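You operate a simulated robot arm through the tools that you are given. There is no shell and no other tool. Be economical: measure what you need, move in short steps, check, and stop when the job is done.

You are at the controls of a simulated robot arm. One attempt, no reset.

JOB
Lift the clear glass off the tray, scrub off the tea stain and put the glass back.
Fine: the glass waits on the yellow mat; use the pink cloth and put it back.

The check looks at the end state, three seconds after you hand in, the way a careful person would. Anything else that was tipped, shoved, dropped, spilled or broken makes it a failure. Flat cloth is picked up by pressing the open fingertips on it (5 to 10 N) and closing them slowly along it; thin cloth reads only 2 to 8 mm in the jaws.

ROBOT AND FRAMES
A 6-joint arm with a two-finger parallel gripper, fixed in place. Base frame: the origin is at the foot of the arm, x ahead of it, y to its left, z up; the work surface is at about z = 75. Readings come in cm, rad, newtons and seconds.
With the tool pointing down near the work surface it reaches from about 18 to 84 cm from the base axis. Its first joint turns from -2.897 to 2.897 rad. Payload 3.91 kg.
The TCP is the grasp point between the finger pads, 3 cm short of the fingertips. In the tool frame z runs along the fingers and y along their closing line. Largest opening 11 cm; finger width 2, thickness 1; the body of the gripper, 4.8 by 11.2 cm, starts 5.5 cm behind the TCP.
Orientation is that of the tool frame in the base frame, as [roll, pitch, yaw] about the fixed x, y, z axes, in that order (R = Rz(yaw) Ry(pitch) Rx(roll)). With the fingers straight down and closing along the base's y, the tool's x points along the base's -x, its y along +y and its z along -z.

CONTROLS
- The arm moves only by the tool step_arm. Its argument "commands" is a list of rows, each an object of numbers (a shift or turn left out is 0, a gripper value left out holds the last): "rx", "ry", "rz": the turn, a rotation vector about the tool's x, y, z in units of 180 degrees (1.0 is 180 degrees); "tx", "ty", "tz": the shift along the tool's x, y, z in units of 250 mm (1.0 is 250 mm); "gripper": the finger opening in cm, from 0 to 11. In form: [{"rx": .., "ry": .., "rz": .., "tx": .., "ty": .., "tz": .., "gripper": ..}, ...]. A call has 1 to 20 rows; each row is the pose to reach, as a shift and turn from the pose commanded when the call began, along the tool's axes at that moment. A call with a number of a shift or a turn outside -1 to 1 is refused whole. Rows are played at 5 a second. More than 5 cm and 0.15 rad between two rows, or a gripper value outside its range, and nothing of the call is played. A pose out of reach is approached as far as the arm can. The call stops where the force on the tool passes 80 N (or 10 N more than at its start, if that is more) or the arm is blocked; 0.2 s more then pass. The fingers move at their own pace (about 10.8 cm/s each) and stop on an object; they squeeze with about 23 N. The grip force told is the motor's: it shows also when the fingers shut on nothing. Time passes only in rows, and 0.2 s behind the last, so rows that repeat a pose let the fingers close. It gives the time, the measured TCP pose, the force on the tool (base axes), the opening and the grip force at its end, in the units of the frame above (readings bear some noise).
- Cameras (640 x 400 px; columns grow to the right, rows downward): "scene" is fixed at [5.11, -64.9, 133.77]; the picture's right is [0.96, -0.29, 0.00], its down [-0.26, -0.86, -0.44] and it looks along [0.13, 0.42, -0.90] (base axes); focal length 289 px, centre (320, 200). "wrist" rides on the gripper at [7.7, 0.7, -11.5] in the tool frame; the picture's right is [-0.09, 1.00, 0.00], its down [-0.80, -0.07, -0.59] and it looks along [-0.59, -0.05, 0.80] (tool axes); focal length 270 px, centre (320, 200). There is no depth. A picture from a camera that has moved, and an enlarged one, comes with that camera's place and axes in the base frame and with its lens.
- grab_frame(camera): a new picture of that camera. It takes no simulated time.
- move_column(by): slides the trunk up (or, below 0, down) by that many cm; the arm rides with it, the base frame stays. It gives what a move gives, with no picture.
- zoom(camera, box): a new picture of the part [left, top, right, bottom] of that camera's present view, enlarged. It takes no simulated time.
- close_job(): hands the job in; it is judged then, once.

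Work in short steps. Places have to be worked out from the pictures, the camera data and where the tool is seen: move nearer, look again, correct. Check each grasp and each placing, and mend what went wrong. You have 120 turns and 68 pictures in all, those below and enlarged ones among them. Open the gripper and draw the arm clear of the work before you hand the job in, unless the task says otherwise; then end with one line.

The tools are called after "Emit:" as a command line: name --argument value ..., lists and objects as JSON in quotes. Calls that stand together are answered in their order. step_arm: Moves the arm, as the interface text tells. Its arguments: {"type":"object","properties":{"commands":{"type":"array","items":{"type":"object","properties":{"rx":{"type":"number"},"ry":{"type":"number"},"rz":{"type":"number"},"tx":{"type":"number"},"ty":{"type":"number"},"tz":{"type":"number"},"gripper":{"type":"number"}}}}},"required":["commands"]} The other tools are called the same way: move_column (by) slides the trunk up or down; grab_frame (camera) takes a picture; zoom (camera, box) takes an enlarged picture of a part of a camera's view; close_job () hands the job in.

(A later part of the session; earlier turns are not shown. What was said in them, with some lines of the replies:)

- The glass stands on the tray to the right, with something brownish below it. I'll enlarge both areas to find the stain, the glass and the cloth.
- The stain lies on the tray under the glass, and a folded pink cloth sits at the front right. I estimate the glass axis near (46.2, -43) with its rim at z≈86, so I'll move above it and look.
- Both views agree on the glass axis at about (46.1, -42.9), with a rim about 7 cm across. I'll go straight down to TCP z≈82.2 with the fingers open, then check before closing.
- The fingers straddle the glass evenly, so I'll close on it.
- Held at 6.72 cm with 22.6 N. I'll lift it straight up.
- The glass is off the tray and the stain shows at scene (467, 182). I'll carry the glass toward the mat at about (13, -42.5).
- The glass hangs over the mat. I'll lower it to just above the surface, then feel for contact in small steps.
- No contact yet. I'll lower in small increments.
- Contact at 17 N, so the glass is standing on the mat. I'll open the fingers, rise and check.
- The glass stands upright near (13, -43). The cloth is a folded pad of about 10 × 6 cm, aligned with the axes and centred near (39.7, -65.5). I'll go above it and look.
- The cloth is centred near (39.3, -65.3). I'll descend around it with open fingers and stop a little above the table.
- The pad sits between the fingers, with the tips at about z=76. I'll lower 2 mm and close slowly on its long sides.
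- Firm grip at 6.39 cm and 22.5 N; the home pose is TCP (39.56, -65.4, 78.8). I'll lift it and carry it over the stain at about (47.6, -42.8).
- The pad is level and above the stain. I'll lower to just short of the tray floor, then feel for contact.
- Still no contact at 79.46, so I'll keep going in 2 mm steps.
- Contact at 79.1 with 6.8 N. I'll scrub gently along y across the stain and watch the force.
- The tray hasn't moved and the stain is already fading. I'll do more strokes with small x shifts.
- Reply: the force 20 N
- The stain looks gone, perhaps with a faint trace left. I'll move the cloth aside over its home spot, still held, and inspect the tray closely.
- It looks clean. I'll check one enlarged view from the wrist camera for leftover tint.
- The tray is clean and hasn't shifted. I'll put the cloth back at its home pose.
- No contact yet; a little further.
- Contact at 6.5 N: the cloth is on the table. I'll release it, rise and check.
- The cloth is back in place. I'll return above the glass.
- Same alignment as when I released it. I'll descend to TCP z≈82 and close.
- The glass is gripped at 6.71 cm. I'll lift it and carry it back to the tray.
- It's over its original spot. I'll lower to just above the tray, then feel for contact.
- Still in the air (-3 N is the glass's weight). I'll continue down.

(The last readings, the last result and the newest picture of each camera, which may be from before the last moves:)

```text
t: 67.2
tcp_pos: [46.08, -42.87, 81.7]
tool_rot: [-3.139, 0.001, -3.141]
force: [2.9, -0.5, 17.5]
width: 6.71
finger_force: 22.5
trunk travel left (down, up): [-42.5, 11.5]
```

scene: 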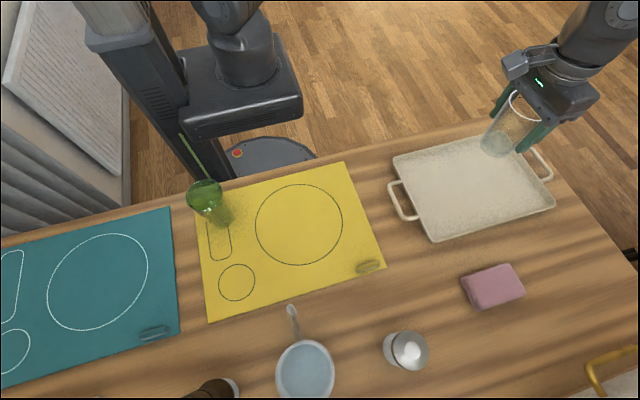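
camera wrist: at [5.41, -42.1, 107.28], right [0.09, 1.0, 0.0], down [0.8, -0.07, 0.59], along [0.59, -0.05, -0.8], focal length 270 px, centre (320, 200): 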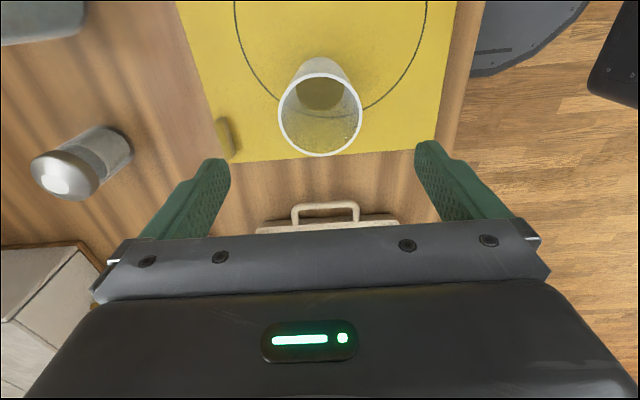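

The glass is standing on the tray floor. I'll release it, rise and move clear.

Emit:
step_arm --commands '[{"gripper": 7.2}, {"gripper": 8}, {"gripper": 9.5}, {"gripper": 11}, {"gripper": 11}, {"tz": -0.1}, {"tz": -0.24}, {"tz": -0.4}, {"tz": -0.56}, {"tz": -0.72}, {"tz": -0.72, "tx": 0.15}, {"tz": -0.72, "tx": 0.3}, {"tz": -0.72, "tx": 0.45}, {"tz": -0.72, "tx": 0.6}, {"tz": -0.72, "tx": 0.74}, {"tz": -0.72, "tx": 0.74}]'

Emit:
grab_frame --camera "scene"

Emit:
zoom --camera "scene" --box '[380, 110, 570, 250]'

Emit:
grab_frame --camera "wrist"

```text
t: 70.6
tcp_pos: [27.54, -42.75, 99.43]
tool_rot: [-3.14, -0.001, -3.141]
force: [-0.4, 0.0, 0.2]
width: 11.0
finger_force: 0.1
trunk travel left (down, up): [-42.5, 11.5]
```

```text
33 pictures are left
```

scene: 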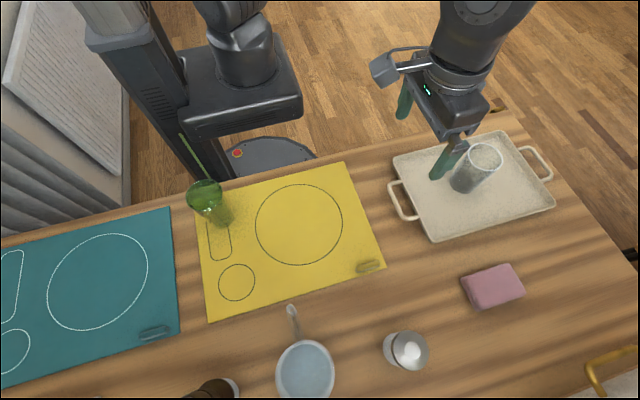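

```text
2.86 times, centred on (475, 180) of scene
camera zoom: at [5.11, -64.9, 133.77], right [0.96, -0.29, 0.0], down [-0.26, -0.86, -0.44], along [0.13, 0.42, -0.9], focal length 826 px, centre (-123, 257)
```

zoom: 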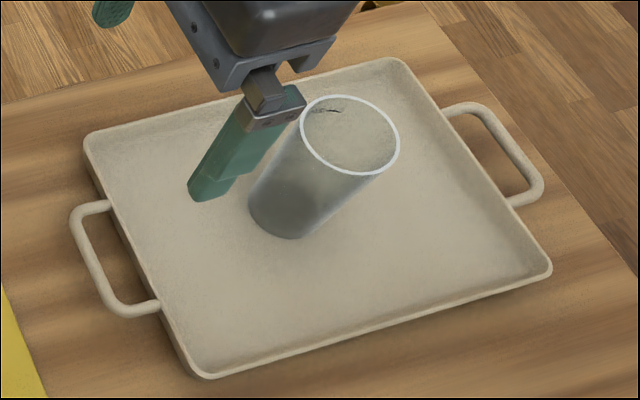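

```text
31 pictures are left
camera wrist: at [19.9, -42.12, 110.83], right [0.09, 1.0, 0.0], down [0.8, -0.07, 0.59], along [0.59, -0.05, -0.8], focal length 270 px, centre (320, 200)
```

wrist: 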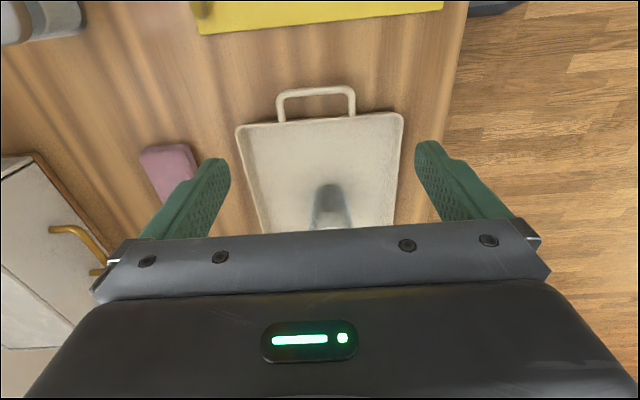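

The glass stands upright on the clean tray, the cloth is back, nothing else has moved, and the arm is clear with the gripper open. I'm handing it in.

Emit:
close_job

```text
The job is handed in.
```

The tea stain is scrubbed off the tray, the clear glass is back where it stood, and the pink cloth is back in its place; nothing else was moved.
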